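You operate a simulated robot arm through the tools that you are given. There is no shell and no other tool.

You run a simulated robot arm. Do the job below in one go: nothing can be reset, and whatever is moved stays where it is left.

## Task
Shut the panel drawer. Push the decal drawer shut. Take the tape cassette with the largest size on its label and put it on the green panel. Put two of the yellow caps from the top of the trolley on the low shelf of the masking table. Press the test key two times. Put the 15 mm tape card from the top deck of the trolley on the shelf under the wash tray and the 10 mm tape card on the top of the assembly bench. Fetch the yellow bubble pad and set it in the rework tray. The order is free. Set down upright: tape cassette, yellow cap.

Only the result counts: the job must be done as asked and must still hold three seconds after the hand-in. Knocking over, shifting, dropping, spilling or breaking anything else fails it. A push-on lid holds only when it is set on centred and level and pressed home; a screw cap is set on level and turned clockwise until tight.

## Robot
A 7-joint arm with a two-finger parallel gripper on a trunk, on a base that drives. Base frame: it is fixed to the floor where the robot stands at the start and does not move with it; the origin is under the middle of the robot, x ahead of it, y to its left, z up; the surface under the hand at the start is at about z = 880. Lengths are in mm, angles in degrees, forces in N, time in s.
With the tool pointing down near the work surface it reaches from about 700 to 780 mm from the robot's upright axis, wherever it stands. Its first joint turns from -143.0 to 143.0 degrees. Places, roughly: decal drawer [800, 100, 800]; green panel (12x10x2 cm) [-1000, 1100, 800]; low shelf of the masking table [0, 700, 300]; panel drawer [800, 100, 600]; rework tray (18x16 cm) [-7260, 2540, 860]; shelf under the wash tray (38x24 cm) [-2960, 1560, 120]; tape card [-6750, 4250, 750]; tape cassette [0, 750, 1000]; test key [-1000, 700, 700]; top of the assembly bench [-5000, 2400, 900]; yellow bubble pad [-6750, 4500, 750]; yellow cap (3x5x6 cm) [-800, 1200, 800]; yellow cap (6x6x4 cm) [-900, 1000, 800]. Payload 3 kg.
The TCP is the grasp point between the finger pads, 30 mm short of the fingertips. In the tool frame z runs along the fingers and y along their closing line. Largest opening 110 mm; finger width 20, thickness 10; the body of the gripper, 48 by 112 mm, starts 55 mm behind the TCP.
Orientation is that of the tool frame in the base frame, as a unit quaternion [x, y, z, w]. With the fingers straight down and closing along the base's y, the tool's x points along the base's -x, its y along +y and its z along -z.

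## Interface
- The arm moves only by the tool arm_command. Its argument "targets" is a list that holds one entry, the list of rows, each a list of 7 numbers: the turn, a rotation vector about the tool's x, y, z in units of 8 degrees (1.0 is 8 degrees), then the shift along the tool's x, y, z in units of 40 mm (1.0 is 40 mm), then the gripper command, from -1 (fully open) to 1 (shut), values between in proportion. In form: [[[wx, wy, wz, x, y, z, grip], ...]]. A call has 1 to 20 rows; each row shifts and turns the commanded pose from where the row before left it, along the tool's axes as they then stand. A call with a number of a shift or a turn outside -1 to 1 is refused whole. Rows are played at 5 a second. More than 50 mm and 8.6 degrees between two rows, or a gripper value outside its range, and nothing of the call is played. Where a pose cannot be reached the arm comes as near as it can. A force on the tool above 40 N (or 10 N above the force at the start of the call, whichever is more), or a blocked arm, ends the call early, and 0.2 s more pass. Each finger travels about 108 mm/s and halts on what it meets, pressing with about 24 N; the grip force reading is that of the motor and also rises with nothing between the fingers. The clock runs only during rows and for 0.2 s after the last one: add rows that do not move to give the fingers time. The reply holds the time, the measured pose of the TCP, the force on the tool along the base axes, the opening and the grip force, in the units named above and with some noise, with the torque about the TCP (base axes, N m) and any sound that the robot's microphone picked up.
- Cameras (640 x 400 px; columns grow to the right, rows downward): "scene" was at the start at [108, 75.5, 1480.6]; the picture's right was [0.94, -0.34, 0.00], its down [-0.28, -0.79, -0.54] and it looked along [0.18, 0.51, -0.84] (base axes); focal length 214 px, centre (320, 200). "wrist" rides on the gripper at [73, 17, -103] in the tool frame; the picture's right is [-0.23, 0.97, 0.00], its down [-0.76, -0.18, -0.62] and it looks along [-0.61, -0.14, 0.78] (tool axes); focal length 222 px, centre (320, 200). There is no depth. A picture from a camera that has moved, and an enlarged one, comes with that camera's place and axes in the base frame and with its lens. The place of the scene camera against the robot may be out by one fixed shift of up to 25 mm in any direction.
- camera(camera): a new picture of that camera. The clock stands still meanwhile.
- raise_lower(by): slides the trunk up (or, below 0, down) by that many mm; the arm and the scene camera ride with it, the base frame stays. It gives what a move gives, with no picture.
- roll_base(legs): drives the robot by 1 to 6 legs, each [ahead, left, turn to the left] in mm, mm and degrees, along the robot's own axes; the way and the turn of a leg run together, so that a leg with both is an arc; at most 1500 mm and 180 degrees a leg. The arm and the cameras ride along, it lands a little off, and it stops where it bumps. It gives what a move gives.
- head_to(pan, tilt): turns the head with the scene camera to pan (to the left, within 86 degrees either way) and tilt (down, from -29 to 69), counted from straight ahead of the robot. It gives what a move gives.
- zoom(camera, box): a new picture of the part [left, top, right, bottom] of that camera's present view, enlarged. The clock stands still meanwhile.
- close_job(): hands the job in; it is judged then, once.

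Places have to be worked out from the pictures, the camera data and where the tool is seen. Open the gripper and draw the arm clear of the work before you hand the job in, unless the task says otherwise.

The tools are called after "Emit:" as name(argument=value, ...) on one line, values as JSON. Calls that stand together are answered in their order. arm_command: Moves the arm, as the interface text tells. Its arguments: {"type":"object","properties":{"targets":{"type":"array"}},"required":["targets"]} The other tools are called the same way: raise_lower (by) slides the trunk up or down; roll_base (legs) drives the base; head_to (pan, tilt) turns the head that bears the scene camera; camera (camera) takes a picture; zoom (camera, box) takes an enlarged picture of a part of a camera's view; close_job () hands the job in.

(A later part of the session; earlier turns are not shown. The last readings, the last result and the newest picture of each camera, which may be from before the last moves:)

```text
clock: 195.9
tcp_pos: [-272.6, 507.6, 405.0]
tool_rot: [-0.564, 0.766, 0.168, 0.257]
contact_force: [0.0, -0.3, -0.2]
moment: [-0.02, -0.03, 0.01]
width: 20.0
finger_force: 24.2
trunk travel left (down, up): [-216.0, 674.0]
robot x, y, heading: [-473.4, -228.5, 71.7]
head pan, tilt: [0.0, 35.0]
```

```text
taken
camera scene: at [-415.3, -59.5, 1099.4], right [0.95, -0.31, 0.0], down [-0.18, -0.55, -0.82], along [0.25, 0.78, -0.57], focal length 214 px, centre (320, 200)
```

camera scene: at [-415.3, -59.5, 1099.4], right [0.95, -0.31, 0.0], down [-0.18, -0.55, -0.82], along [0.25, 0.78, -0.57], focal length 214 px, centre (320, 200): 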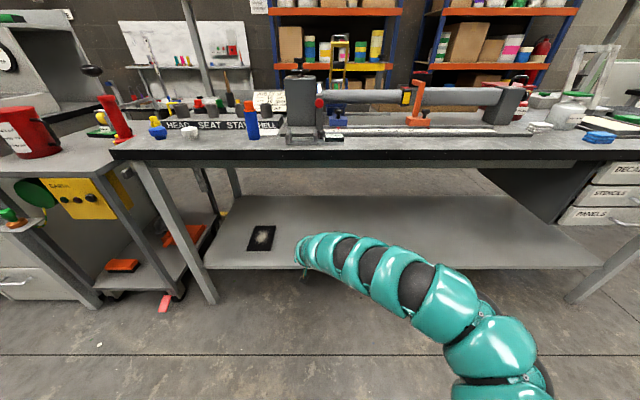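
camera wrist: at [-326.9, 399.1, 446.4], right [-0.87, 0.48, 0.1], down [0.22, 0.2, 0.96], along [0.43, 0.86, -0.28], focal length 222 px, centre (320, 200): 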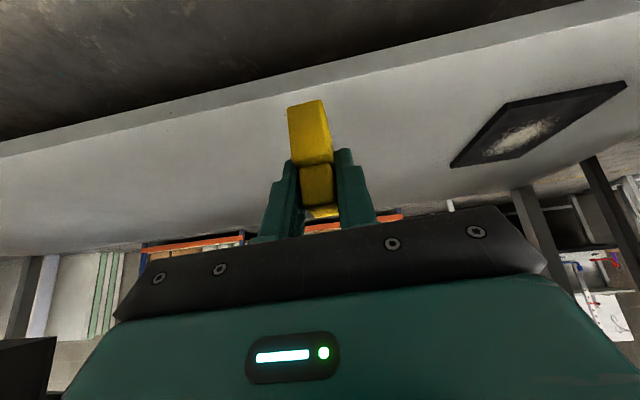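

The shelf edge is ~40 mm ahead of the hand. I drive in 105 mm more, then lower in steps until contact.

Emit:
roll_base(legs=[[108, 0, 0]])

Emit:
raise_lower(by=-45)

Emit:
camera(camera="wrist")

Emit:
camera(camera="scene")

```text
clock: 197.0
tcp_pos: [-241.5, 610.7, 404.8]
tool_rot: [-0.565, 0.766, 0.169, 0.256]
contact_force: [-0.7, 0.7, -0.2]
moment: [-0.02, 0.0, 0.01]
width: 20.5
finger_force: 23.9
trunk travel left (down, up): [-216.0, 674.0]
robot x, y, heading: [-435.2, -123.5, 72.3]
head pan, tilt: [0.0, 35.0]
```

```text
clock: 197.9
tcp_pos: [-241.0, 610.0, 361.4]
tool_rot: [-0.565, 0.766, 0.168, 0.256]
contact_force: [-0.1, 0.7, -0.2]
moment: [-0.01, 0.02, -0.01]
width: 20.0
finger_force: 23.8
trunk travel left (down, up): [-171.0, 719.0]
robot x, y, heading: [-440.0, -129.1, 71.9]
head pan, tilt: [0.0, 35.0]
```

```text
taken
camera wrist: at [-294.3, 502.2, 401.5], right [-0.87, 0.47, 0.1], down [0.22, 0.2, 0.96], along [0.43, 0.86, -0.28], focal length 222 px, centre (320, 200)
```

wrist: 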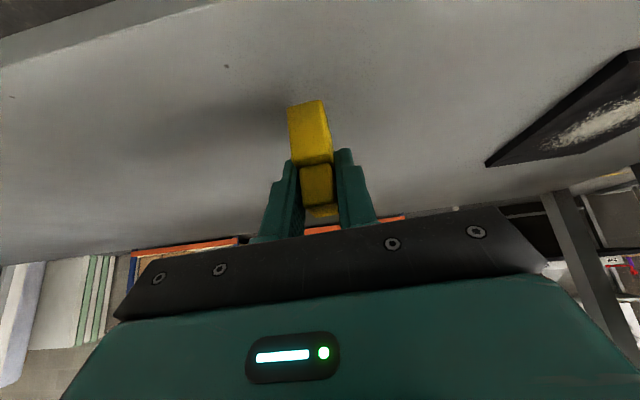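

```text
taken
camera scene: at [-382.2, 43.5, 1054.3], right [0.95, -0.31, 0.0], down [-0.18, -0.55, -0.82], along [0.25, 0.78, -0.57], focal length 214 px, centre (320, 200)
```

scene: 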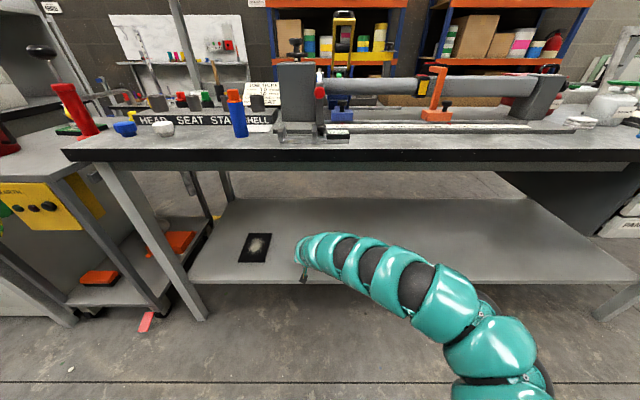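

Lowering in small steps until the cap touches the shelf.

Emit:
raise_lower(by=-8)

Emit:
raise_lower(by=-5)

Emit:
raise_lower(by=-4)

Emit:
raise_lower(by=-4)

```text
clock: 198.5
tcp_pos: [-240.2, 610.4, 352.8]
tool_rot: [-0.564, 0.766, 0.169, 0.256]
contact_force: [0.1, 0.4, 0.5]
moment: [0.0, 0.0, 0.02]
width: 20.4
finger_force: 23.9
trunk travel left (down, up): [-163.0, 727.0]
robot x, y, heading: [-437.3, -125.3, 72.2]
head pan, tilt: [0.0, 35.0]
```

```text
clock: 199.0
tcp_pos: [-240.7, 609.8, 347.5]
tool_rot: [-0.565, 0.766, 0.167, 0.257]
contact_force: [-1.1, -0.6, -0.4]
moment: [0.0, 0.01, -0.01]
width: 20.0
finger_force: 23.9
trunk travel left (down, up): [-158.0, 732.0]
robot x, y, heading: [-436.7, -123.7, 72.2]
head pan, tilt: [0.0, 35.0]
```

```text
clock: 199.6
tcp_pos: [-239.5, 610.3, 342.7]
tool_rot: [-0.565, 0.766, 0.169, 0.256]
contact_force: [-0.1, -0.5, -0.5]
moment: [-0.04, -0.01, -0.01]
width: 20.2
finger_force: 23.6
trunk travel left (down, up): [-154.0, 736.0]
robot x, y, heading: [-439.1, -126.8, 72.0]
head pan, tilt: [0.0, 35.0]
```

```text
clock: 200.1
tcp_pos: [-240.4, 610.1, 339.5]
tool_rot: [-0.565, 0.766, 0.168, 0.256]
contact_force: [0.3, -0.4, 0.4]
moment: [0.02, -0.02, 0.01]
width: 20.4
finger_force: 23.7
trunk travel left (down, up): [-150.0, 740.0]
robot x, y, heading: [-438.7, -125.1, 72.0]
head pan, tilt: [0.0, 35.0]
```

No contact yet; I continue lowering in small steps.

Emit:
raise_lower(by=-5)

Emit:
raise_lower(by=-4)

Emit:
raise_lower(by=-4)

Emit:
camera(camera="wrist")

```text
clock: 200.6
tcp_pos: [-240.2, 609.6, 333.5]
tool_rot: [-0.564, 0.767, 0.168, 0.256]
contact_force: [-0.1, -0.3, -0.8]
moment: [0.01, -0.02, -0.01]
width: 19.8
finger_force: 24.2
trunk travel left (down, up): [-145.0, 745.0]
robot x, y, heading: [-438.7, -124.7, 72.1]
head pan, tilt: [0.0, 35.0]
```

```text
clock: 201.2
tcp_pos: [-240.2, 611.0, 330.9]
tool_rot: [-0.565, 0.766, 0.169, 0.256]
contact_force: [-0.9, 0.9, 0.9]
moment: [-0.02, 0.01, -0.01]
width: 20.2
finger_force: 24.0
trunk travel left (down, up): [-141.0, 749.0]
robot x, y, heading: [-437.5, -126.2, 72.1]
head pan, tilt: [0.0, 35.0]
```

```text
clock: 201.7
tcp_pos: [-239.5, 610.3, 329.6]
tool_rot: [-0.564, 0.766, 0.17, 0.257]
contact_force: [2.9, 1.8, 18.7]
moment: [0.31, -0.03, -0.03]
width: 20.5
finger_force: 23.7
trunk travel left (down, up): [-137.0, 753.0]
robot x, y, heading: [-440.2, -127.6, 72.0]
head pan, tilt: [0.0, 35.0]
```

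```text
taken
camera wrist: at [-293.8, 502.5, 369.5], right [-0.87, 0.47, 0.1], down [0.22, 0.19, 0.96], along [0.43, 0.86, -0.27], focal length 222 px, centre (320, 200)
```

wrist: 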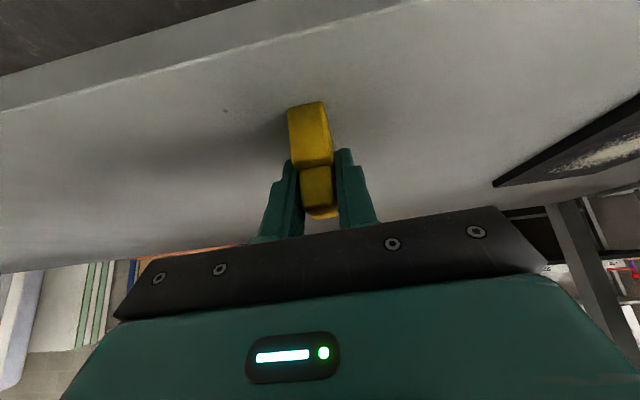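

Contact at z≈330. I open the fingers, rise, and back out.

Emit:
arm_command(targets=[[[0, 0, 0, 0, 0, 0, 0.4], [0, 0, 0, 0, 0, 0, 0], [0, 0, 0, 0, 0, 0, -0.3], [0, 0, 0, 0, 0, 0, -0.3]]])

Emit:
raise_lower(by=90)

Emit:
camera(camera="wrist")

```text
clock: 202.7
tcp_pos: [-241.5, 611.0, 326.1]
tool_rot: [-0.565, 0.766, 0.17, 0.256]
contact_force: [0.4, -0.3, -0.5]
moment: [-0.03, -0.02, 0.0]
width: 71.4
finger_force: 0.1
trunk travel left (down, up): [-137.0, 753.0]
robot x, y, heading: [-437.8, -127.0, 72.2]
head pan, tilt: [0.0, 35.0]
```

```text
clock: 203.9
tcp_pos: [-241.1, 609.4, 417.3]
tool_rot: [-0.564, 0.766, 0.169, 0.256]
contact_force: [0.1, 0.6, -0.4]
moment: [0.01, 0.02, 0.0]
width: 71.5
finger_force: 0.0
trunk travel left (down, up): [-227.0, 663.0]
robot x, y, heading: [-441.7, -130.2, 72.1]
head pan, tilt: [0.0, 35.0]
```

```text
taken
camera wrist: at [-294.3, 502.1, 457.3], right [-0.87, 0.47, 0.1], down [0.22, 0.2, 0.96], along [0.43, 0.86, -0.28], focal length 222 px, centre (320, 200)
```

wrist: 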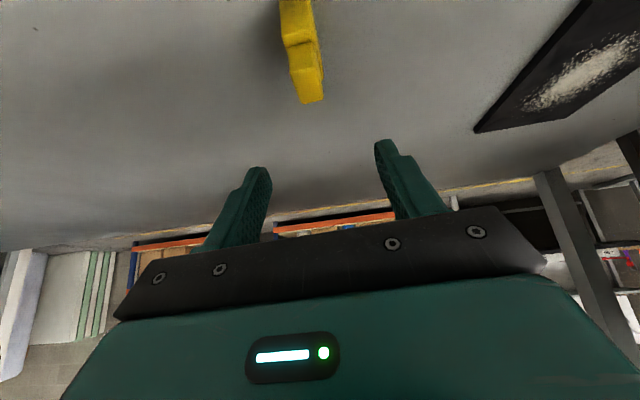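

The first cap stands on the shelf. I back out, raise, and drive left toward the round flanged cap at about (−930, 961).

Emit:
roll_base(legs=[[-330, 0, 0]])

Emit:
raise_lower(by=400)

Emit:
raise_lower(by=90)

Emit:
roll_base(legs=[[0, 764, 0], [230, 0, 0]])

Emit:
camera(camera="wrist")

Emit:
camera(camera="scene")

```text
clock: 206.1
tcp_pos: [-343.9, 296.5, 416.5]
tool_rot: [-0.565, 0.766, 0.169, 0.257]
contact_force: [0.4, 0.1, 0.5]
moment: [0.01, 0.02, -0.03]
width: 71.5
finger_force: 0.0
trunk travel left (down, up): [-227.0, 663.0]
robot x, y, heading: [-537.4, -441.7, 72.5]
head pan, tilt: [0.0, 35.0]
```

```text
clock: 209.9
tcp_pos: [-342.6, 296.3, 815.1]
tool_rot: [-0.565, 0.766, 0.169, 0.256]
contact_force: [0.1, 1.1, 0.7]
moment: [-0.03, -0.02, 0.01]
width: 71.8
finger_force: 0.0
trunk travel left (down, up): [-627.0, 263.0]
robot x, y, heading: [-541.0, -437.6, 72.3]
head pan, tilt: [0.0, 35.0]
```

```text
clock: 211.2
tcp_pos: [-342.7, 296.6, 905.2]
tool_rot: [-0.565, 0.766, 0.169, 0.256]
contact_force: [0.0, 0.0, 0.3]
moment: [-0.03, -0.01, -0.01]
width: 71.6
finger_force: 0.1
trunk travel left (down, up): [-717.0, 173.0]
robot x, y, heading: [-539.4, -442.8, 72.3]
head pan, tilt: [0.0, 35.0]
```

```text
clock: 216.6
tcp_pos: [-986.5, 751.2, 905.3]
tool_rot: [-0.561, 0.769, 0.168, 0.257]
contact_force: [-0.5, 1.5, 0.0]
moment: [-0.01, 0.01, 0.0]
width: 71.3
finger_force: 0.0
trunk travel left (down, up): [-717.0, 173.0]
robot x, y, heading: [-1189.2, 12.9, 71.9]
head pan, tilt: [0.0, 35.0]
```

```text
taken
camera wrist: at [-1040.8, 643.5, 946.7], right [-0.87, 0.48, 0.1], down [0.22, 0.2, 0.96], along [0.44, 0.85, -0.28], focal length 222 px, centre (320, 200)
```

wrist: 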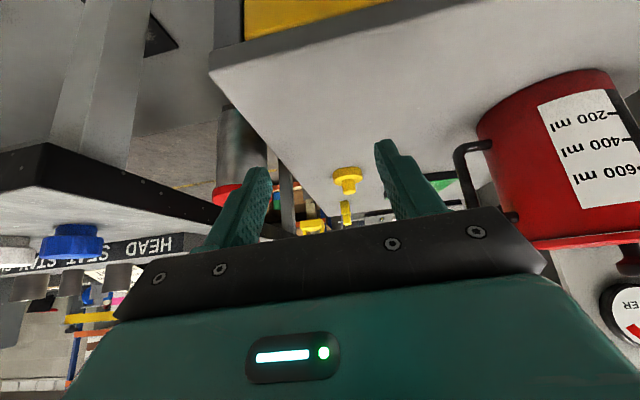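

```text
taken
camera scene: at [-1131.2, 186.1, 1600.2], right [0.95, -0.31, 0.0], down [-0.18, -0.55, -0.82], along [0.26, 0.78, -0.57], focal length 214 px, centre (320, 200)
```

scene: 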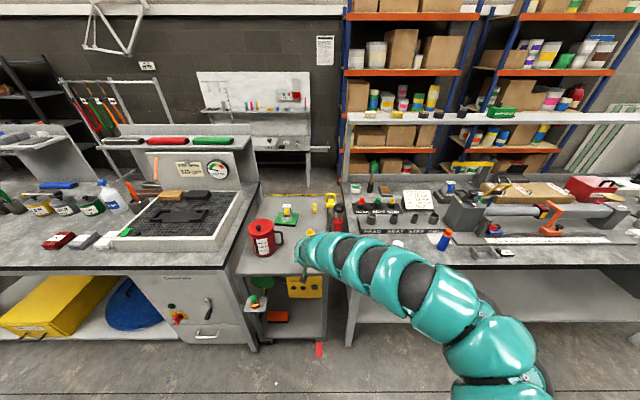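

The flange cap is ~200 mm ahead and 9 mm left. I approach at a safe height.

Emit:
roll_base(legs=[[195, 9, 0]])

Emit:
raise_lower(by=-25)

Emit:
camera(camera="wrist")

```text
clock: 218.2
tcp_pos: [-937.1, 939.9, 905.5]
tool_rot: [-0.564, 0.767, 0.168, 0.256]
contact_force: [0.6, 0.3, -0.9]
moment: [-0.01, -0.02, -0.04]
width: 71.7
finger_force: 0.0
trunk travel left (down, up): [-717.0, 173.0]
robot x, y, heading: [-1134.2, 204.7, 71.6]
head pan, tilt: [0.0, 35.0]
```

```text
clock: 218.9
tcp_pos: [-936.2, 939.3, 881.3]
tool_rot: [-0.563, 0.767, 0.168, 0.257]
contact_force: [-0.2, 0.3, 0.3]
moment: [-0.01, 0.02, 0.01]
width: 71.7
finger_force: 0.1
trunk travel left (down, up): [-692.0, 198.0]
robot x, y, heading: [-1132.2, 201.1, 72.1]
head pan, tilt: [0.0, 35.0]
```

```text
taken
camera wrist: at [-990.3, 831.2, 922.6], right [-0.87, 0.48, 0.1], down [0.22, 0.2, 0.96], along [0.44, 0.86, -0.28], focal length 222 px, centre (320, 200)
```

wrist: 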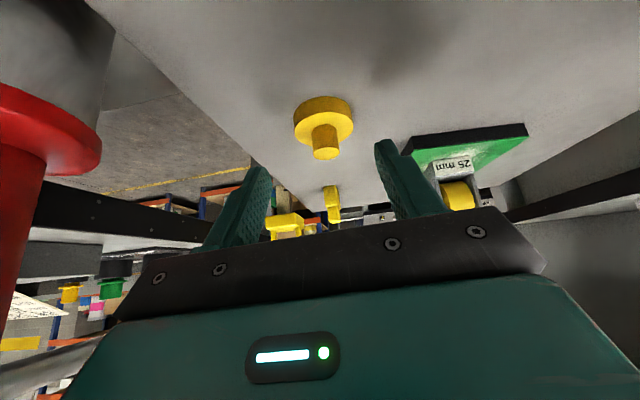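

Re-estimating, the knob top is at about (−924, 980, 835). I move forward 30 mm and lower to z≈858, then check.

Emit:
roll_base(legs=[[30, 0, 0]])

Emit:
raise_lower(by=-22)

Emit:
camera(camera="wrist")

Emit:
zoom(camera="wrist", box=[260, 50, 400, 230])

```text
clock: 219.8
tcp_pos: [-926.9, 970.8, 878.7]
tool_rot: [-0.563, 0.767, 0.168, 0.256]
contact_force: [0.5, 0.8, -0.1]
moment: [-0.04, 0.01, 0.0]
width: 71.4
finger_force: 0.1
trunk travel left (down, up): [-692.0, 198.0]
robot x, y, heading: [-1126.9, 230.4, 72.2]
head pan, tilt: [0.0, 35.0]
```

```text
clock: 220.4
tcp_pos: [-926.2, 968.6, 859.1]
tool_rot: [-0.563, 0.767, 0.168, 0.257]
contact_force: [0.2, 0.2, 0.3]
moment: [0.01, -0.01, -0.01]
width: 71.4
finger_force: 0.0
trunk travel left (down, up): [-670.0, 220.0]
robot x, y, heading: [-1126.8, 228.9, 71.5]
head pan, tilt: [0.0, 35.0]
```

```text
taken
camera wrist: at [-981.2, 859.8, 900.7], right [-0.87, 0.48, 0.1], down [0.22, 0.2, 0.96], along [0.44, 0.86, -0.28], focal length 222 px, centre (320, 200)
```

wrist: 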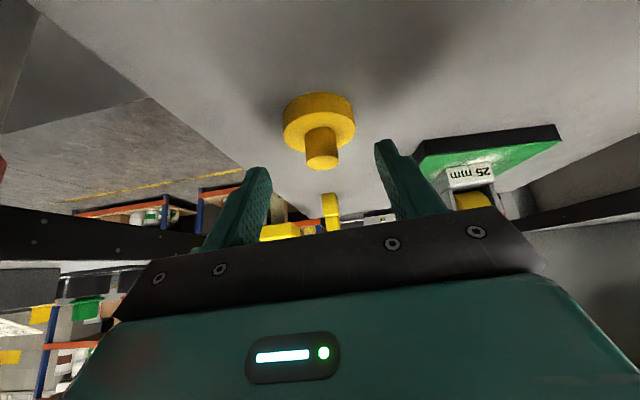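

```text
2.22 times, centred on (330, 140) of wrist
camera zoom: at [-981.2, 859.8, 900.7], right [-0.87, 0.48, 0.1], down [0.22, 0.2, 0.96], along [0.44, 0.86, -0.28], focal length 494 px, centre (298, 333)
```

zoom: 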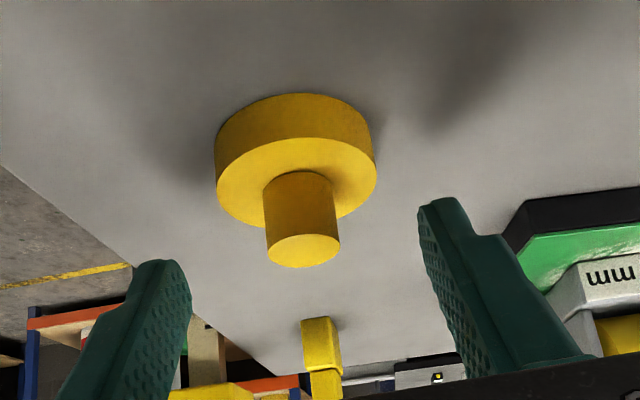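

The knob is well located (top ≈836, disc top ≈817). I lower 9 mm, nudge 4 mm and close on the knob.

Emit:
raise_lower(by=-9)

Emit:
arm_command(targets=[[[0, 0, 0, 0, 0.05, 0, 0], [0, 0, 0, 0, 0, 0, 0.4], [0, 0, 0, 0, 0, 0, 1], [0, 0, 0, 0, 0, 0, 1], [0, 0, 0, 0, 0, 0, 1]]])

Emit:
camera(camera="wrist")

```text
clock: 221.0
tcp_pos: [-926.9, 968.9, 851.3]
tool_rot: [-0.564, 0.766, 0.169, 0.257]
contact_force: [-0.2, -0.2, -0.3]
moment: [0.01, -0.02, -0.03]
width: 71.5
finger_force: 0.1
trunk travel left (down, up): [-661.0, 229.0]
robot x, y, heading: [-1129.1, 231.4, 71.9]
head pan, tilt: [0.0, 35.0]
```

```text
clock: 222.2
tcp_pos: [-929.2, 968.5, 848.9]
tool_rot: [-0.564, 0.767, 0.169, 0.257]
contact_force: [-0.4, 0.5, 1.6]
moment: [0.06, 0.11, -0.03]
width: 19.9
finger_force: 23.7
trunk travel left (down, up): [-661.0, 229.0]
robot x, y, heading: [-1124.8, 231.1, 71.8]
head pan, tilt: [0.0, 35.0]
```

```text
taken
camera wrist: at [-983.0, 860.7, 891.6], right [-0.87, 0.48, 0.1], down [0.22, 0.2, 0.96], along [0.44, 0.86, -0.28], focal length 222 px, centre (320, 200)
```

wrist: 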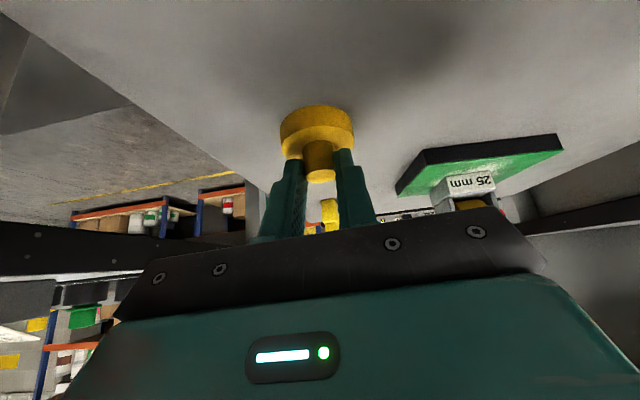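

Gripped on the knob. I lift and check.

Emit:
raise_lower(by=15)

Emit:
raise_lower(by=70)

Emit:
camera(camera="wrist")

```text
clock: 222.8
tcp_pos: [-928.4, 969.5, 865.4]
tool_rot: [-0.563, 0.767, 0.168, 0.256]
contact_force: [0.3, -0.5, 0.3]
moment: [-0.01, -0.04, 0.04]
width: 19.6
finger_force: 23.7
trunk travel left (down, up): [-676.0, 214.0]
robot x, y, heading: [-1127.9, 229.6, 72.0]
head pan, tilt: [0.0, 35.0]
```

```text
clock: 223.9
tcp_pos: [-928.3, 968.3, 934.8]
tool_rot: [-0.564, 0.767, 0.168, 0.256]
contact_force: [-0.2, -0.5, -0.5]
moment: [-0.04, -0.02, 0.0]
width: 19.9
finger_force: 24.1
trunk travel left (down, up): [-746.0, 144.0]
robot x, y, heading: [-1128.9, 231.0, 71.7]
head pan, tilt: [0.0, 35.0]
```

```text
taken
camera wrist: at [-982.7, 860.8, 976.3], right [-0.87, 0.48, 0.1], down [0.22, 0.2, 0.96], along [0.44, 0.86, -0.28], focal length 222 px, centre (320, 200)
```

wrist: 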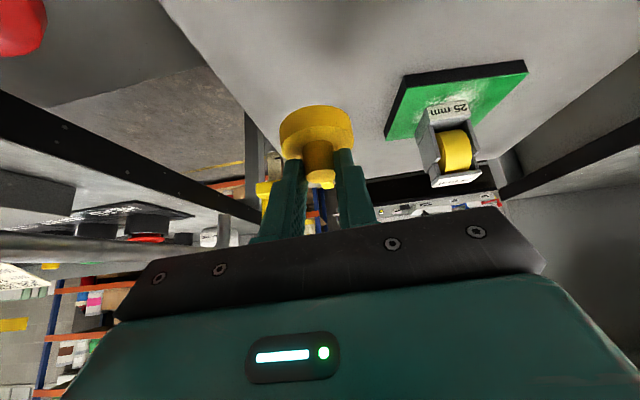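

Holding the second cap upright. I back off, drive right to a free spot on the shelf beside the first cap, and lower.

Emit:
roll_base(legs=[[-444, 0, 0], [0, -892, 0]])

Emit:
raise_lower(by=-400)

Emit:
raise_lower(by=-125)

Emit:
camera(camera="wrist")

Emit:
camera(camera="scene")

```text
clock: 230.9
tcp_pos: [-225.4, 276.8, 936.5]
tool_rot: [-0.566, 0.765, 0.169, 0.256]
contact_force: [0.1, 0.0, -0.2]
moment: [0.02, -0.05, -0.03]
width: 20.0
finger_force: 24.6
trunk travel left (down, up): [-746.0, 144.0]
robot x, y, heading: [-414.5, -462.6, 72.2]
head pan, tilt: [0.0, 35.0]
```

```text
clock: 234.7
tcp_pos: [-225.1, 276.3, 536.0]
tool_rot: [-0.567, 0.764, 0.169, 0.256]
contact_force: [0.9, 0.0, -0.4]
moment: [-0.02, 0.02, 0.02]
width: 20.3
finger_force: 23.5
trunk travel left (down, up): [-346.0, 544.0]
robot x, y, heading: [-416.4, -459.1, 72.5]
head pan, tilt: [0.0, 35.0]
```

```text
clock: 236.3
tcp_pos: [-225.3, 276.4, 410.5]
tool_rot: [-0.567, 0.764, 0.17, 0.256]
contact_force: [-0.7, 0.3, -0.5]
moment: [-0.02, 0.03, -0.03]
width: 20.1
finger_force: 24.2
trunk travel left (down, up): [-221.0, 669.0]
robot x, y, heading: [-417.4, -463.6, 72.4]
head pan, tilt: [0.0, 35.0]
```

```text
taken
camera wrist: at [-278.4, 167.7, 451.4], right [-0.88, 0.47, 0.1], down [0.22, 0.2, 0.96], along [0.43, 0.86, -0.28], focal length 222 px, centre (320, 200)
```

wrist: 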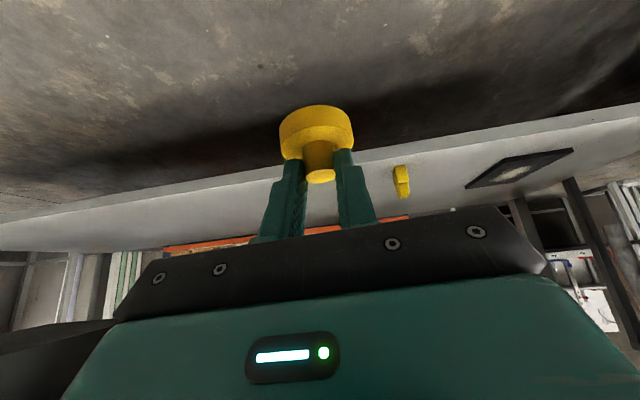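

```text
taken
camera scene: at [-361.9, -292.1, 1104.4], right [0.95, -0.3, 0.0], down [-0.17, -0.55, -0.82], along [0.25, 0.78, -0.57], focal length 214 px, centre (320, 200)
```

scene: 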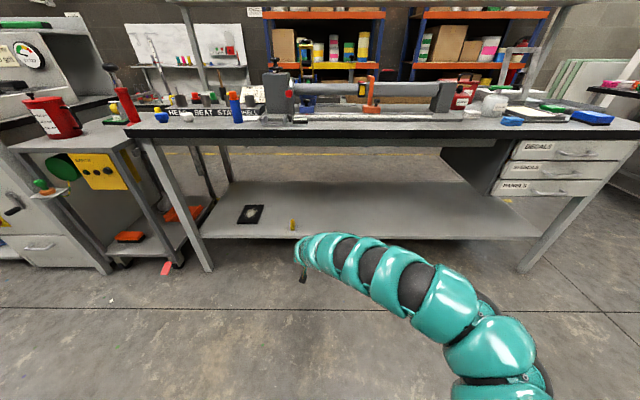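

The first cap stands fine on the shelf, and all drawers are shut. I drive in 307 mm and lower stepwise.

Emit:
roll_base(legs=[[307, 0, 0]])

Emit:
raise_lower(by=-60)

Emit:
raise_lower(by=-10)

Emit:
camera(camera="wrist")

```text
clock: 238.3
tcp_pos: [-133.2, 567.9, 411.3]
tool_rot: [-0.566, 0.765, 0.168, 0.256]
contact_force: [0.0, -0.4, -0.3]
moment: [-0.02, -0.03, -0.01]
width: 19.9
finger_force: 23.6
trunk travel left (down, up): [-221.0, 669.0]
robot x, y, heading: [-322.9, -171.9, 72.5]
head pan, tilt: [0.0, 35.0]
```

```text
clock: 239.3
tcp_pos: [-132.5, 568.3, 350.4]
tool_rot: [-0.567, 0.765, 0.17, 0.256]
contact_force: [0.0, 0.8, 0.2]
moment: [0.01, -0.02, 0.01]
width: 19.9
finger_force: 24.1
trunk travel left (down, up): [-161.0, 729.0]
robot x, y, heading: [-326.9, -170.8, 72.2]
head pan, tilt: [0.0, 35.0]
```

```text
clock: 239.9
tcp_pos: [-133.0, 567.9, 340.8]
tool_rot: [-0.566, 0.765, 0.169, 0.256]
contact_force: [-0.4, 0.2, -0.3]
moment: [-0.03, -0.03, -0.02]
width: 20.1
finger_force: 24.5
trunk travel left (down, up): [-151.0, 739.0]
robot x, y, heading: [-320.8, -169.3, 72.2]
head pan, tilt: [0.0, 35.0]
```

```text
taken
camera wrist: at [-186.4, 459.9, 381.4], right [-0.88, 0.47, 0.1], down [0.22, 0.2, 0.96], along [0.43, 0.86, -0.28], focal length 222 px, centre (320, 200)
```

wrist: 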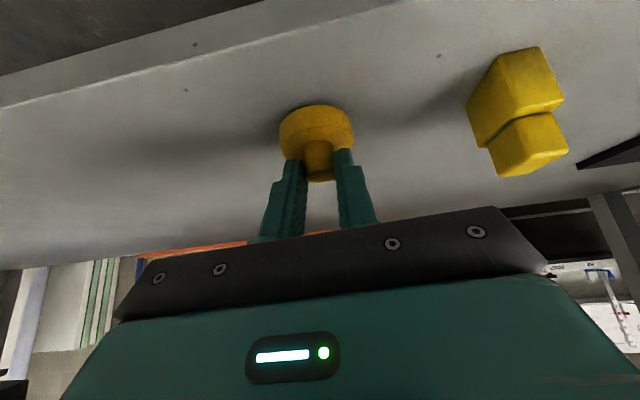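

Close to contact; lowering in 4 mm steps.

Emit:
raise_lower(by=-4)

Emit:
raise_lower(by=-3)

Emit:
raise_lower(by=-3)

```text
clock: 240.5
tcp_pos: [-133.1, 568.8, 336.1]
tool_rot: [-0.567, 0.764, 0.17, 0.256]
contact_force: [-0.7, 0.8, 0.2]
moment: [0.01, -0.03, -0.04]
width: 20.0
finger_force: 24.0
trunk travel left (down, up): [-147.0, 743.0]
robot x, y, heading: [-325.4, -171.1, 72.5]
head pan, tilt: [0.0, 35.0]
```

```text
clock: 241.0
tcp_pos: [-133.7, 568.6, 334.2]
tool_rot: [-0.567, 0.764, 0.17, 0.257]
contact_force: [2.8, 0.5, 12.6]
moment: [0.2, 0.06, -0.02]
width: 19.9
finger_force: 24.1
trunk travel left (down, up): [-144.0, 746.0]
robot x, y, heading: [-322.6, -168.4, 72.4]
head pan, tilt: [0.0, 35.0]
```

```text
clock: 241.5
tcp_pos: [-132.9, 570.5, 332.5]
tool_rot: [-0.566, 0.765, 0.17, 0.257]
contact_force: [6.2, 3.5, 16.6]
moment: [0.47, -0.03, -0.13]
width: 20.0
finger_force: 23.7
trunk travel left (down, up): [-141.0, 749.0]
robot x, y, heading: [-326.8, -171.0, 72.3]
head pan, tilt: [0.0, 35.0]
```

Contact. I release, rise and check.

Emit:
arm_command(targets=[[[0, 0, 0, 0, 0, 0, 0.4], [0, 0, 0, 0, 0, 0, 0], [0, 0, 0, 0, 0, 0, -0.3], [0, 0, 0, 0, 0, 0, -0.3]]])

Emit:
raise_lower(by=80)

Emit:
camera(camera="wrist")

```text
clock: 242.5
tcp_pos: [-133.8, 568.6, 329.5]
tool_rot: [-0.567, 0.764, 0.17, 0.256]
contact_force: [-0.1, -0.8, -0.7]
moment: [0.02, 0.0, 0.0]
width: 71.7
finger_force: 0.1
trunk travel left (down, up): [-141.0, 749.0]
robot x, y, heading: [-324.6, -167.8, 72.3]
head pan, tilt: [0.0, 35.0]
```

```text
clock: 243.7
tcp_pos: [-132.3, 568.4, 410.6]
tool_rot: [-0.567, 0.765, 0.169, 0.255]
contact_force: [-0.2, 0.9, 0.5]
moment: [-0.03, 0.02, 0.01]
width: 71.5
finger_force: 0.1
trunk travel left (down, up): [-221.0, 669.0]
robot x, y, heading: [-328.5, -164.3, 72.5]
head pan, tilt: [0.0, 35.0]
```

```text
taken
camera wrist: at [-186.4, 459.9, 451.3], right [-0.88, 0.47, 0.1], down [0.22, 0.2, 0.96], along [0.43, 0.86, -0.28], focal length 222 px, centre (320, 200)
```

wrist: 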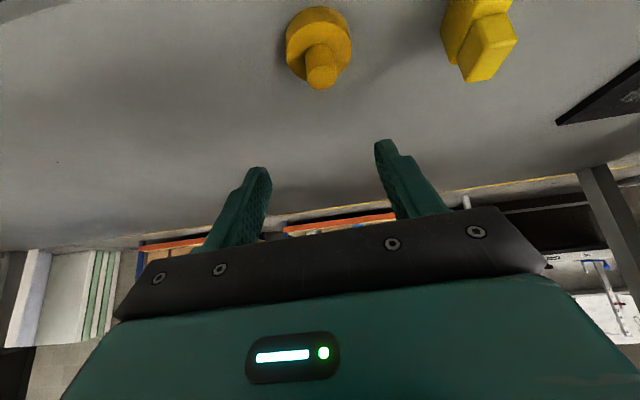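

Both caps stand on the low shelf. Next the test key: I back away, raise the trunk, drive left to the trolley front, and tilt the tool to horizontal.

Emit:
roll_base(legs=[[-400, 0, 0]])

Emit:
raise_lower(by=250)

Emit:
arm_command(targets=[[[0, -1, 0, -0.35, 0, -0.36, 1], [0, -1, 0, -0.39, 0, -0.31, 1], [0, -1, 0, -0.43, 0, -0.25, 1], [0, -1, 0, -0.46, 0, -0.19, 1], [0, -1, 0, -0.48, 0, -0.12, 1], [0, -1, 0, -0.5, 0, -0.05, 1], [0, -0.75, 0, -0.5, 0, 0, 1]]])

Emit:
roll_base(legs=[[0, 850, 0]])

Emit:
head_to(pan=10, tilt=30)

Emit:
camera(camera="scene")

Emit:
camera(camera="wrist")

```text
clock: 246.2
tcp_pos: [-254.9, 187.7, 409.8]
tool_rot: [-0.567, 0.764, 0.169, 0.256]
contact_force: [-0.8, -0.1, 0.6]
moment: [0.03, 0.0, 0.0]
width: 71.1
finger_force: 0.0
trunk travel left (down, up): [-221.0, 669.0]
robot x, y, heading: [-443.6, -554.7, 72.4]
head pan, tilt: [0.0, 35.0]
```

```text
clock: 248.8
tcp_pos: [-254.5, 186.7, 660.5]
tool_rot: [-0.568, 0.764, 0.17, 0.256]
contact_force: [1.1, -0.9, 0.3]
moment: [-0.04, -0.03, 0.0]
width: 71.5
finger_force: 0.1
trunk travel left (down, up): [-471.0, 419.0]
robot x, y, heading: [-446.8, -552.2, 72.5]
head pan, tilt: [0.0, 35.0]
```

```text
clock: 250.3
tcp_pos: [-262.6, 249.4, 780.3]
tool_rot: [-0.428, 0.564, 0.409, 0.575]
contact_force: [-0.5, -0.6, 0.4]
moment: [-0.01, 0.01, 0.0]
width: 0.0
finger_force: 23.7
out of reach, approached as far as the arm can: row 1, 2, 3, 4, 5
trunk travel left (down, up): [-471.0, 419.0]
robot x, y, heading: [-445.7, -555.1, 72.5]
head pan, tilt: [0.0, 35.0]
```

```text
clock: 254.8
tcp_pos: [-1069.6, 502.7, 779.5]
tool_rot: [-0.429, 0.564, 0.409, 0.574]
contact_force: [-0.2, -0.4, 0.0]
moment: [-0.01, 0.03, -0.01]
width: 0.0
finger_force: 24.3
trunk travel left (down, up): [-471.0, 419.0]
robot x, y, heading: [-1253.7, -296.7, 72.5]
head pan, tilt: [0.0, 35.0]
```

```text
clock: 255.6
tcp_pos: [-1070.2, 504.3, 779.9]
tool_rot: [-0.429, 0.564, 0.41, 0.574]
contact_force: [-0.4, 0.2, -0.8]
moment: [-0.04, 0.0, 0.0]
width: 0.0
finger_force: 24.1
trunk travel left (down, up): [-471.0, 419.0]
robot x, y, heading: [-1251.7, -296.4, 72.6]
head pan, tilt: [10.0, 30.0]
```

```text
taken
camera scene: at [-1211.7, -123.1, 1362.1], right [0.99, -0.13, 0.0], down [-0.06, -0.5, -0.87], along [0.11, 0.86, -0.5], focal length 214 px, centre (320, 200)
```

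scene: 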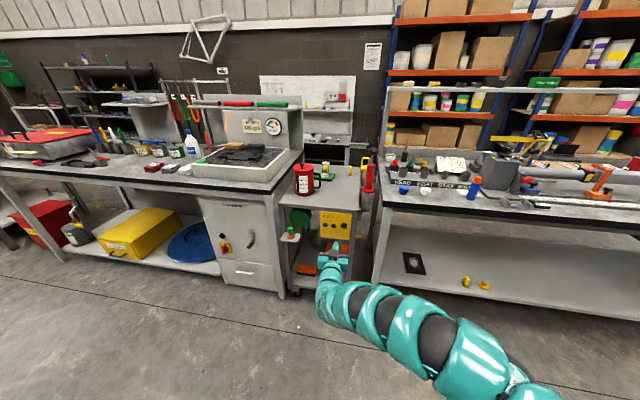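

```text
taken
camera wrist: at [-1114.6, 407.9, 708.0], right [-0.94, 0.29, 0.2], down [-0.04, -0.64, 0.77], along [0.35, 0.71, 0.61], focal length 222 px, centre (320, 200)
```

wrist: 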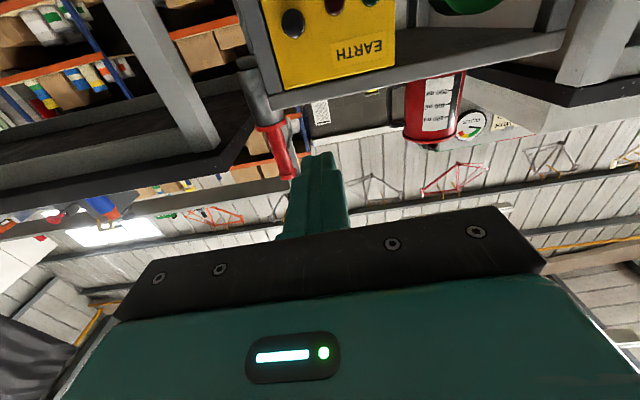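

The tool is now horizontal. I zoom onto the EARTH box to identify the test key.

Emit:
zoom(camera="scene", box=[270, 190, 390, 290])

Emit:
zoom(camera="wrist", box=[240, 0, 480, 150])

```text
4.00 times, centred on (330, 240) of scene
camera zoom: at [-1211.7, -123.1, 1362.1], right [0.99, -0.13, 0.0], down [-0.06, -0.5, -0.87], along [0.11, 0.86, -0.5], focal length 858 px, centre (280, 40)
```

zoom: 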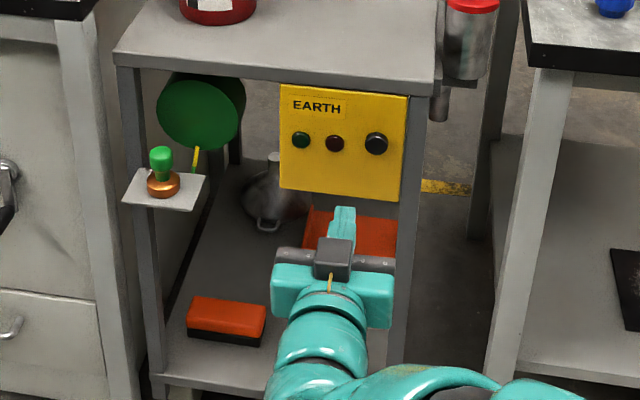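

```text
2.67 times, centred on (360, 75) of wrist
camera zoom: at [-1114.6, 407.9, 708.0], right [-0.94, 0.29, 0.2], down [-0.04, -0.64, 0.77], along [0.35, 0.71, 0.61], focal length 592 px, centre (213, 533)
```

zoom: 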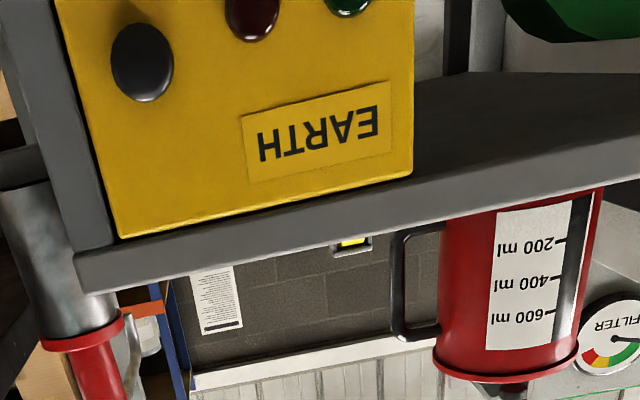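

The black button on the EARTH tester at about (−977, 736, 700) matches the given test key place. I retract the arm 60 mm for pressing travel, align the fingertips and drive close.

Emit:
arm_command(targets=[[[0, 0, 0, 0, 0, -0.75, 1], [0, 0, 0, 0, 0, -0.75, 1], [0, 0, 0, 0, 0, 0, 1]]])

Emit:
raise_lower(by=-79)

Emit:
roll_base(legs=[[0, -18, 0], [200, 0, 0]])

Emit:
camera(camera="wrist")

Emit:
zoom(camera="scene", box=[270, 200, 430, 300])

```text
clock: 256.4
tcp_pos: [-1096.1, 483.9, 759.9]
tool_rot: [-0.428, 0.565, 0.409, 0.575]
contact_force: [-0.3, -0.5, -0.1]
moment: [0.0, -0.01, -0.01]
width: 0.0
finger_force: 23.9
out of reach, approached as far as the arm can: row 1, 2
trunk travel left (down, up): [-471.0, 419.0]
robot x, y, heading: [-1254.8, -301.6, 72.5]
head pan, tilt: [10.0, 30.0]
```

```text
clock: 257.5
tcp_pos: [-1095.8, 484.8, 680.0]
tool_rot: [-0.428, 0.565, 0.409, 0.575]
contact_force: [-0.1, 0.4, 0.9]
moment: [0.01, -0.01, 0.01]
width: 0.0
finger_force: 24.4
trunk travel left (down, up): [-392.0, 498.0]
robot x, y, heading: [-1251.6, -297.3, 72.8]
head pan, tilt: [10.0, 30.0]
```

```text
clock: 259.5
tcp_pos: [-1021.0, 669.1, 679.7]
tool_rot: [-0.429, 0.564, 0.409, 0.574]
contact_force: [-0.7, -0.3, 0.2]
moment: [-0.01, 0.02, 0.01]
width: 0.0
finger_force: 24.1
trunk travel left (down, up): [-392.0, 498.0]
robot x, y, heading: [-1176.0, -116.1, 72.3]
head pan, tilt: [10.0, 30.0]
```

```text
taken
camera wrist: at [-1064.9, 574.6, 608.2], right [-0.94, 0.29, 0.2], down [-0.04, -0.64, 0.77], along [0.35, 0.71, 0.61], focal length 222 px, centre (320, 200)
```

wrist: 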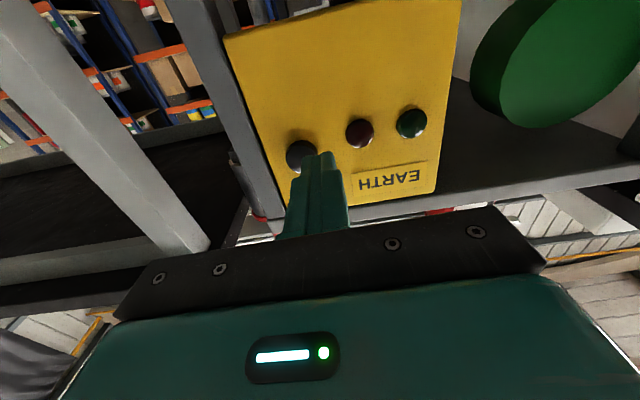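

```text
4.00 times, centred on (350, 250) of scene
camera zoom: at [-1135.0, 61.9, 1283.1], right [0.99, -0.13, 0.0], down [-0.06, -0.5, -0.87], along [0.11, 0.86, -0.5], focal length 858 px, centre (200, 0)
```

zoom: 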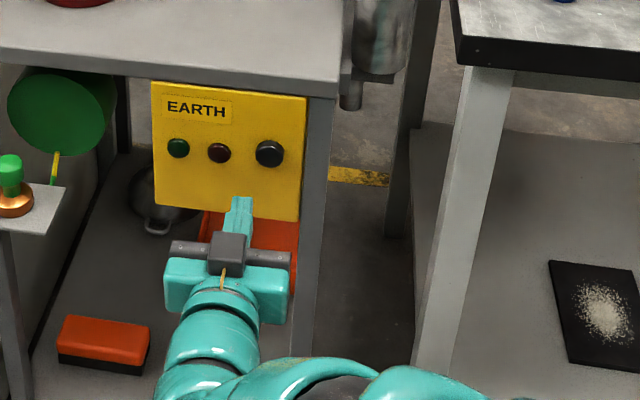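

The button is at ≈(−977, 736, 697); fingertips are 20 mm left, 17 mm low and ~47 mm short. I align, then advance with the arm.

Emit:
raise_lower(by=17)

Emit:
roll_base(legs=[[0, -20, 0]])

Emit:
arm_command(targets=[[[0, 0, 0, 0, 0, 0.5, 1], [0, 0, 0, 0, 0, 0.25, 1]]])

Emit:
camera(camera="wrist")

Emit:
zoom(camera="scene", box=[270, 200, 430, 300])

```text
clock: 260.1
tcp_pos: [-1020.0, 669.0, 697.8]
tool_rot: [-0.43, 0.564, 0.41, 0.574]
contact_force: [-0.1, -0.8, -0.2]
moment: [-0.02, -0.02, -0.01]
width: 0.0
finger_force: 24.1
trunk travel left (down, up): [-409.0, 481.0]
robot x, y, heading: [-1177.4, -113.0, 72.4]
head pan, tilt: [10.0, 30.0]
```

```text
clock: 260.9
tcp_pos: [-1000.4, 664.1, 696.6]
tool_rot: [-0.428, 0.565, 0.408, 0.575]
contact_force: [-0.9, -0.3, 0.3]
moment: [-0.01, 0.01, 0.01]
width: 0.0
finger_force: 23.9
trunk travel left (down, up): [-409.0, 481.0]
robot x, y, heading: [-1162.0, -120.0, 72.6]
head pan, tilt: [10.0, 30.0]
```

```text
clock: 261.5
tcp_pos: [-990.8, 692.9, 697.2]
tool_rot: [-0.429, 0.564, 0.409, 0.575]
contact_force: [-0.4, 0.3, 0.2]
moment: [0.0, -0.03, 0.01]
width: 0.1
finger_force: 24.4
trunk travel left (down, up): [-409.0, 481.0]
robot x, y, heading: [-1156.8, -119.9, 72.4]
head pan, tilt: [10.0, 30.0]
```

```text
taken
camera wrist: at [-1036.4, 597.7, 625.6], right [-0.94, 0.29, 0.2], down [-0.04, -0.64, 0.77], along [0.35, 0.71, 0.61], focal length 222 px, centre (320, 200)
```

wrist: 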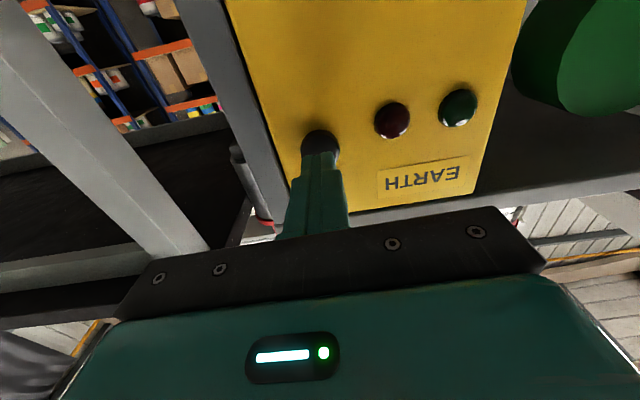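

```text
4.00 times, centred on (350, 250) of scene
camera zoom: at [-1115.7, 55.8, 1300.1], right [0.99, -0.13, 0.0], down [-0.06, -0.5, -0.87], along [0.11, 0.86, -0.5], focal length 858 px, centre (200, 0)
```

zoom: 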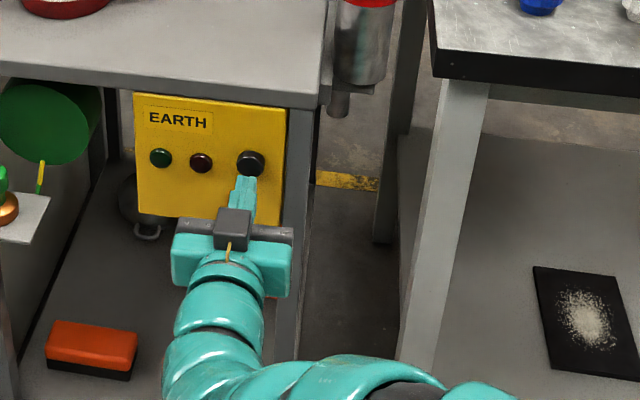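

Aligned with the button. I press forward in small steps, watching force and sound.

Emit:
arm_command(targets=[[[0, 0, 0, 0, 0, 0.12, 1], [0, 0, 0, 0, 0, 0.12, 1], [0, 0, 0, 0, 0, 0.1, 1]]])

Emit:
arm_command(targets=[[[0, 0, 0, 0, 0, 0.08, 1], [0, 0, 0, 0, 0, 0.08, 1]]])

Emit:
camera(camera="wrist")

```text
clock: 262.3
tcp_pos: [-989.1, 706.4, 698.3]
tool_rot: [-0.429, 0.564, 0.409, 0.575]
contact_force: [0.0, -0.3, -0.1]
moment: [0.01, 0.02, -0.02]
width: 0.0
finger_force: 23.6
trunk travel left (down, up): [-409.0, 481.0]
robot x, y, heading: [-1155.7, -119.5, 72.5]
head pan, tilt: [10.0, 30.0]
```

```text
clock: 262.9
tcp_pos: [-985.9, 711.6, 697.2]
tool_rot: [-0.429, 0.564, 0.409, 0.575]
contact_force: [-1.1, -2.4, -0.5]
moment: [0.0, 0.02, 0.03]
width: 0.0
finger_force: 23.6
trunk travel left (down, up): [-409.0, 481.0]
robot x, y, heading: [-1157.4, -118.2, 72.5]
head pan, tilt: [10.0, 30.0]
heard: click
```

```text
taken
camera wrist: at [-1031.2, 616.5, 625.3], right [-0.94, 0.29, 0.2], down [-0.04, -0.64, 0.77], along [0.35, 0.71, 0.61], focal length 222 px, centre (320, 200)
```

wrist: 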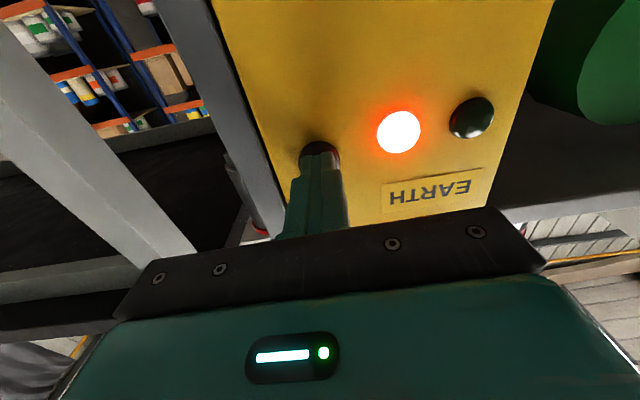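

A click and the lamp lit: one press. I release fully, wait, and press a second time.

Emit:
arm_command(targets=[[[0, 0, 0, 0, 0, -0.4, 1], [0, 0, 0, 0, 0, -0.1, 1], [0, 0, 0, 0, 0, 0, 1], [0, 0, 0, 0, 0, 0, 1], [0, 0, 0, 0, 0, 0, 1]]])

Emit:
camera(camera="wrist")

Emit:
arm_command(targets=[[[0, 0, 0, 0, 0, 0.2, 1], [0, 0, 0, 0, 0, 0.12, 1], [0, 0, 0, 0, 0, 0.08, 1], [0, 0, 0, 0, 0, 0.08, 1]]])

```text
clock: 264.1
tcp_pos: [-991.5, 692.6, 697.0]
tool_rot: [-0.428, 0.565, 0.408, 0.575]
contact_force: [0.8, 0.4, -1.5]
moment: [0.01, -0.02, 0.0]
width: 0.0
finger_force: 23.7
trunk travel left (down, up): [-409.0, 481.0]
robot x, y, heading: [-1152.0, -119.5, 72.6]
head pan, tilt: [10.0, 30.0]
```

```text
taken
camera wrist: at [-1036.8, 596.9, 625.2], right [-0.94, 0.29, 0.2], down [-0.04, -0.64, 0.77], along [0.35, 0.71, 0.61], focal length 222 px, centre (320, 200)
```

wrist: 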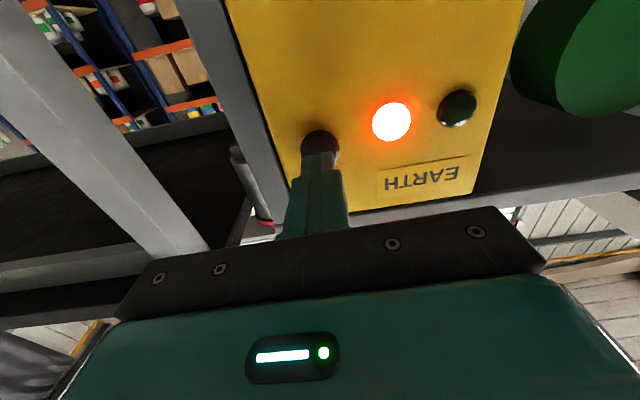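

```text
clock: 265.1
tcp_pos: [-986.4, 711.0, 695.9]
tool_rot: [-0.428, 0.565, 0.409, 0.575]
contact_force: [0.9, -1.5, 0.8]
moment: [-0.01, 0.0, -0.04]
width: 0.0
finger_force: 24.1
trunk travel left (down, up): [-409.0, 481.0]
robot x, y, heading: [-1153.7, -119.9, 72.8]
head pan, tilt: [10.0, 30.0]
```

No click yet the second time; I advance a couple of millimetres more.

Emit:
arm_command(targets=[[[0, 0, 0, 0, 0, 0.05, 1]]])

Emit:
camera(camera="wrist")

```text
clock: 265.5
tcp_pos: [-985.3, 712.6, 696.4]
tool_rot: [-0.43, 0.564, 0.409, 0.574]
contact_force: [0.3, -2.8, -1.0]
moment: [0.04, 0.0, -0.02]
width: 0.1
finger_force: 24.1
trunk travel left (down, up): [-409.0, 481.0]
robot x, y, heading: [-1157.7, -116.9, 72.6]
head pan, tilt: [10.0, 30.0]
heard: click
```

```text
taken
camera wrist: at [-1031.0, 616.9, 624.6], right [-0.94, 0.29, 0.2], down [-0.04, -0.64, 0.77], along [0.35, 0.71, 0.61], focal length 222 px, centre (320, 200)
```

wrist: 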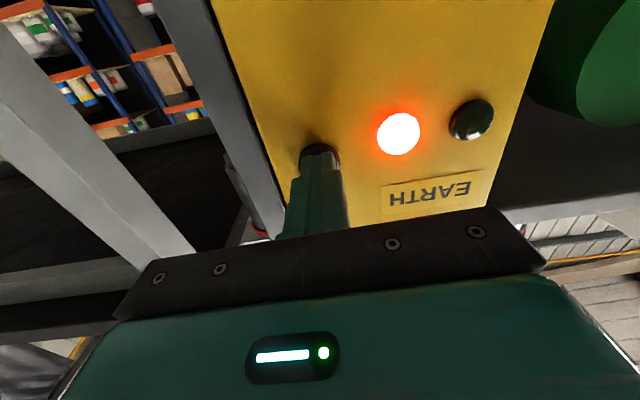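

Second click heard — the key has been pressed exactly twice. I back off, and return the tool to pointing down.

Emit:
arm_command(targets=[[[0, 0, 0, 0, 0, -0.5, 1]]])

Emit:
roll_base(legs=[[-420, 0, 0]])

Emit:
arm_command(targets=[[[0, 0.75, 0, 0.5, 0, -0.3, 1], [0, 1, 0, 0.5, 0, -0.3, 1], [0, 1, 0, 0.5, 0, -0.2, 1], [0, 1, 0, 0.5, 0, -0.1, 1], [0, 1, 0, 0.5, 0, 0, 1], [0, 1, 0, 0.5, 0, 0.1, 1], [0, 1, 0, 0.4, 0, 0.2, 1], [0, 1, 0, 0.3, 0, 0, 1], [0, 1, 0, 0, 0, 0, 1], [0, 1, 0, 0, 0, 0, 1], [0, 1, 0, 0, 0, 0, 1], [0, 0.5, 0, 0, 0, 0, 1]]])

Emit:
raise_lower(by=400)

Emit:
roll_base(legs=[[0, 0, 90]])

Emit:
head_to(pan=0, tilt=20)

Emit:
camera(camera="scene")

```text
clock: 265.9
tcp_pos: [-991.4, 693.3, 699.1]
tool_rot: [-0.428, 0.565, 0.409, 0.575]
contact_force: [0.7, -0.8, -0.2]
moment: [-0.01, 0.01, 0.0]
width: 0.0
finger_force: 24.0
trunk travel left (down, up): [-409.0, 481.0]
robot x, y, heading: [-1153.9, -119.6, 72.7]
head pan, tilt: [10.0, 30.0]
```

```text
clock: 268.5
tcp_pos: [-1115.7, 293.0, 697.3]
tool_rot: [-0.427, 0.565, 0.408, 0.576]
contact_force: [0.7, -0.1, 0.1]
moment: [0.0, -0.05, 0.01]
width: 0.1
finger_force: 24.0
trunk travel left (down, up): [-409.0, 481.0]
robot x, y, heading: [-1282.1, -518.1, 72.4]
head pan, tilt: [10.0, 30.0]
```

```text
clock: 271.1
tcp_pos: [-1135.8, 204.0, 565.4]
tool_rot: [-0.591, 0.806, -0.014, 0.007]
contact_force: [0.3, -0.4, 0.3]
moment: [0.0, 0.04, -0.02]
width: 0.0
finger_force: 24.6
out of reach, approached as far as the arm can: row 12
trunk travel left (down, up): [-409.0, 481.0]
robot x, y, heading: [-1281.9, -519.3, 72.6]
head pan, tilt: [10.0, 30.0]
```

```text
clock: 274.9
tcp_pos: [-1135.9, 203.7, 967.2]
tool_rot: [-0.591, 0.807, -0.014, 0.007]
contact_force: [-0.2, 0.3, 1.0]
moment: [-0.01, -0.01, -0.01]
width: 0.2
finger_force: 24.1
trunk travel left (down, up): [-809.0, 81.0]
robot x, y, heading: [-1283.3, -522.0, 72.3]
head pan, tilt: [10.0, 30.0]
```

```text
clock: 279.2
tcp_pos: [-2006.6, -376.4, 966.0]
tool_rot: [0.988, -0.153, 0.005, -0.014]
contact_force: [0.1, -0.5, 0.7]
moment: [0.02, 0.02, 0.0]
width: 0.1
finger_force: 24.4
trunk travel left (down, up): [-809.0, 81.0]
robot x, y, heading: [-1282.5, -522.0, 162.4]
head pan, tilt: [10.0, 30.0]
```

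```text
clock: 279.9
tcp_pos: [-2004.8, -375.3, 967.7]
tool_rot: [0.988, -0.152, 0.005, -0.014]
contact_force: [-0.2, -0.4, 0.1]
moment: [-0.01, 0.0, 0.0]
width: 0.0
finger_force: 23.8
trunk travel left (down, up): [-809.0, 81.0]
robot x, y, heading: [-1282.2, -516.8, 162.6]
head pan, tilt: [0.0, 20.0]
```

```text
taken
camera scene: at [-1442.9, -458.3, 1716.1], right [0.3, 0.95, 0.0], down [0.33, -0.1, -0.94], along [-0.9, 0.28, -0.34], focal length 214 px, centre (320, 200)
```

scene: 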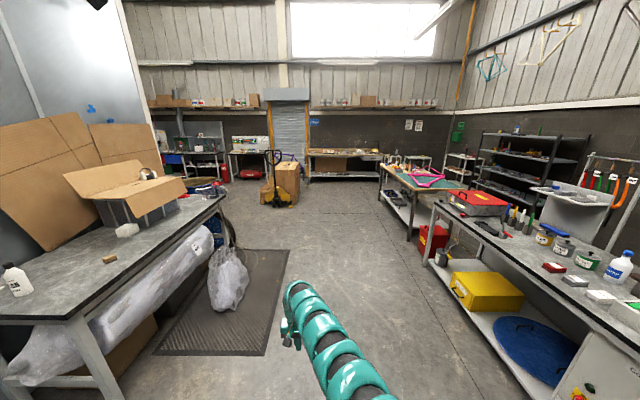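

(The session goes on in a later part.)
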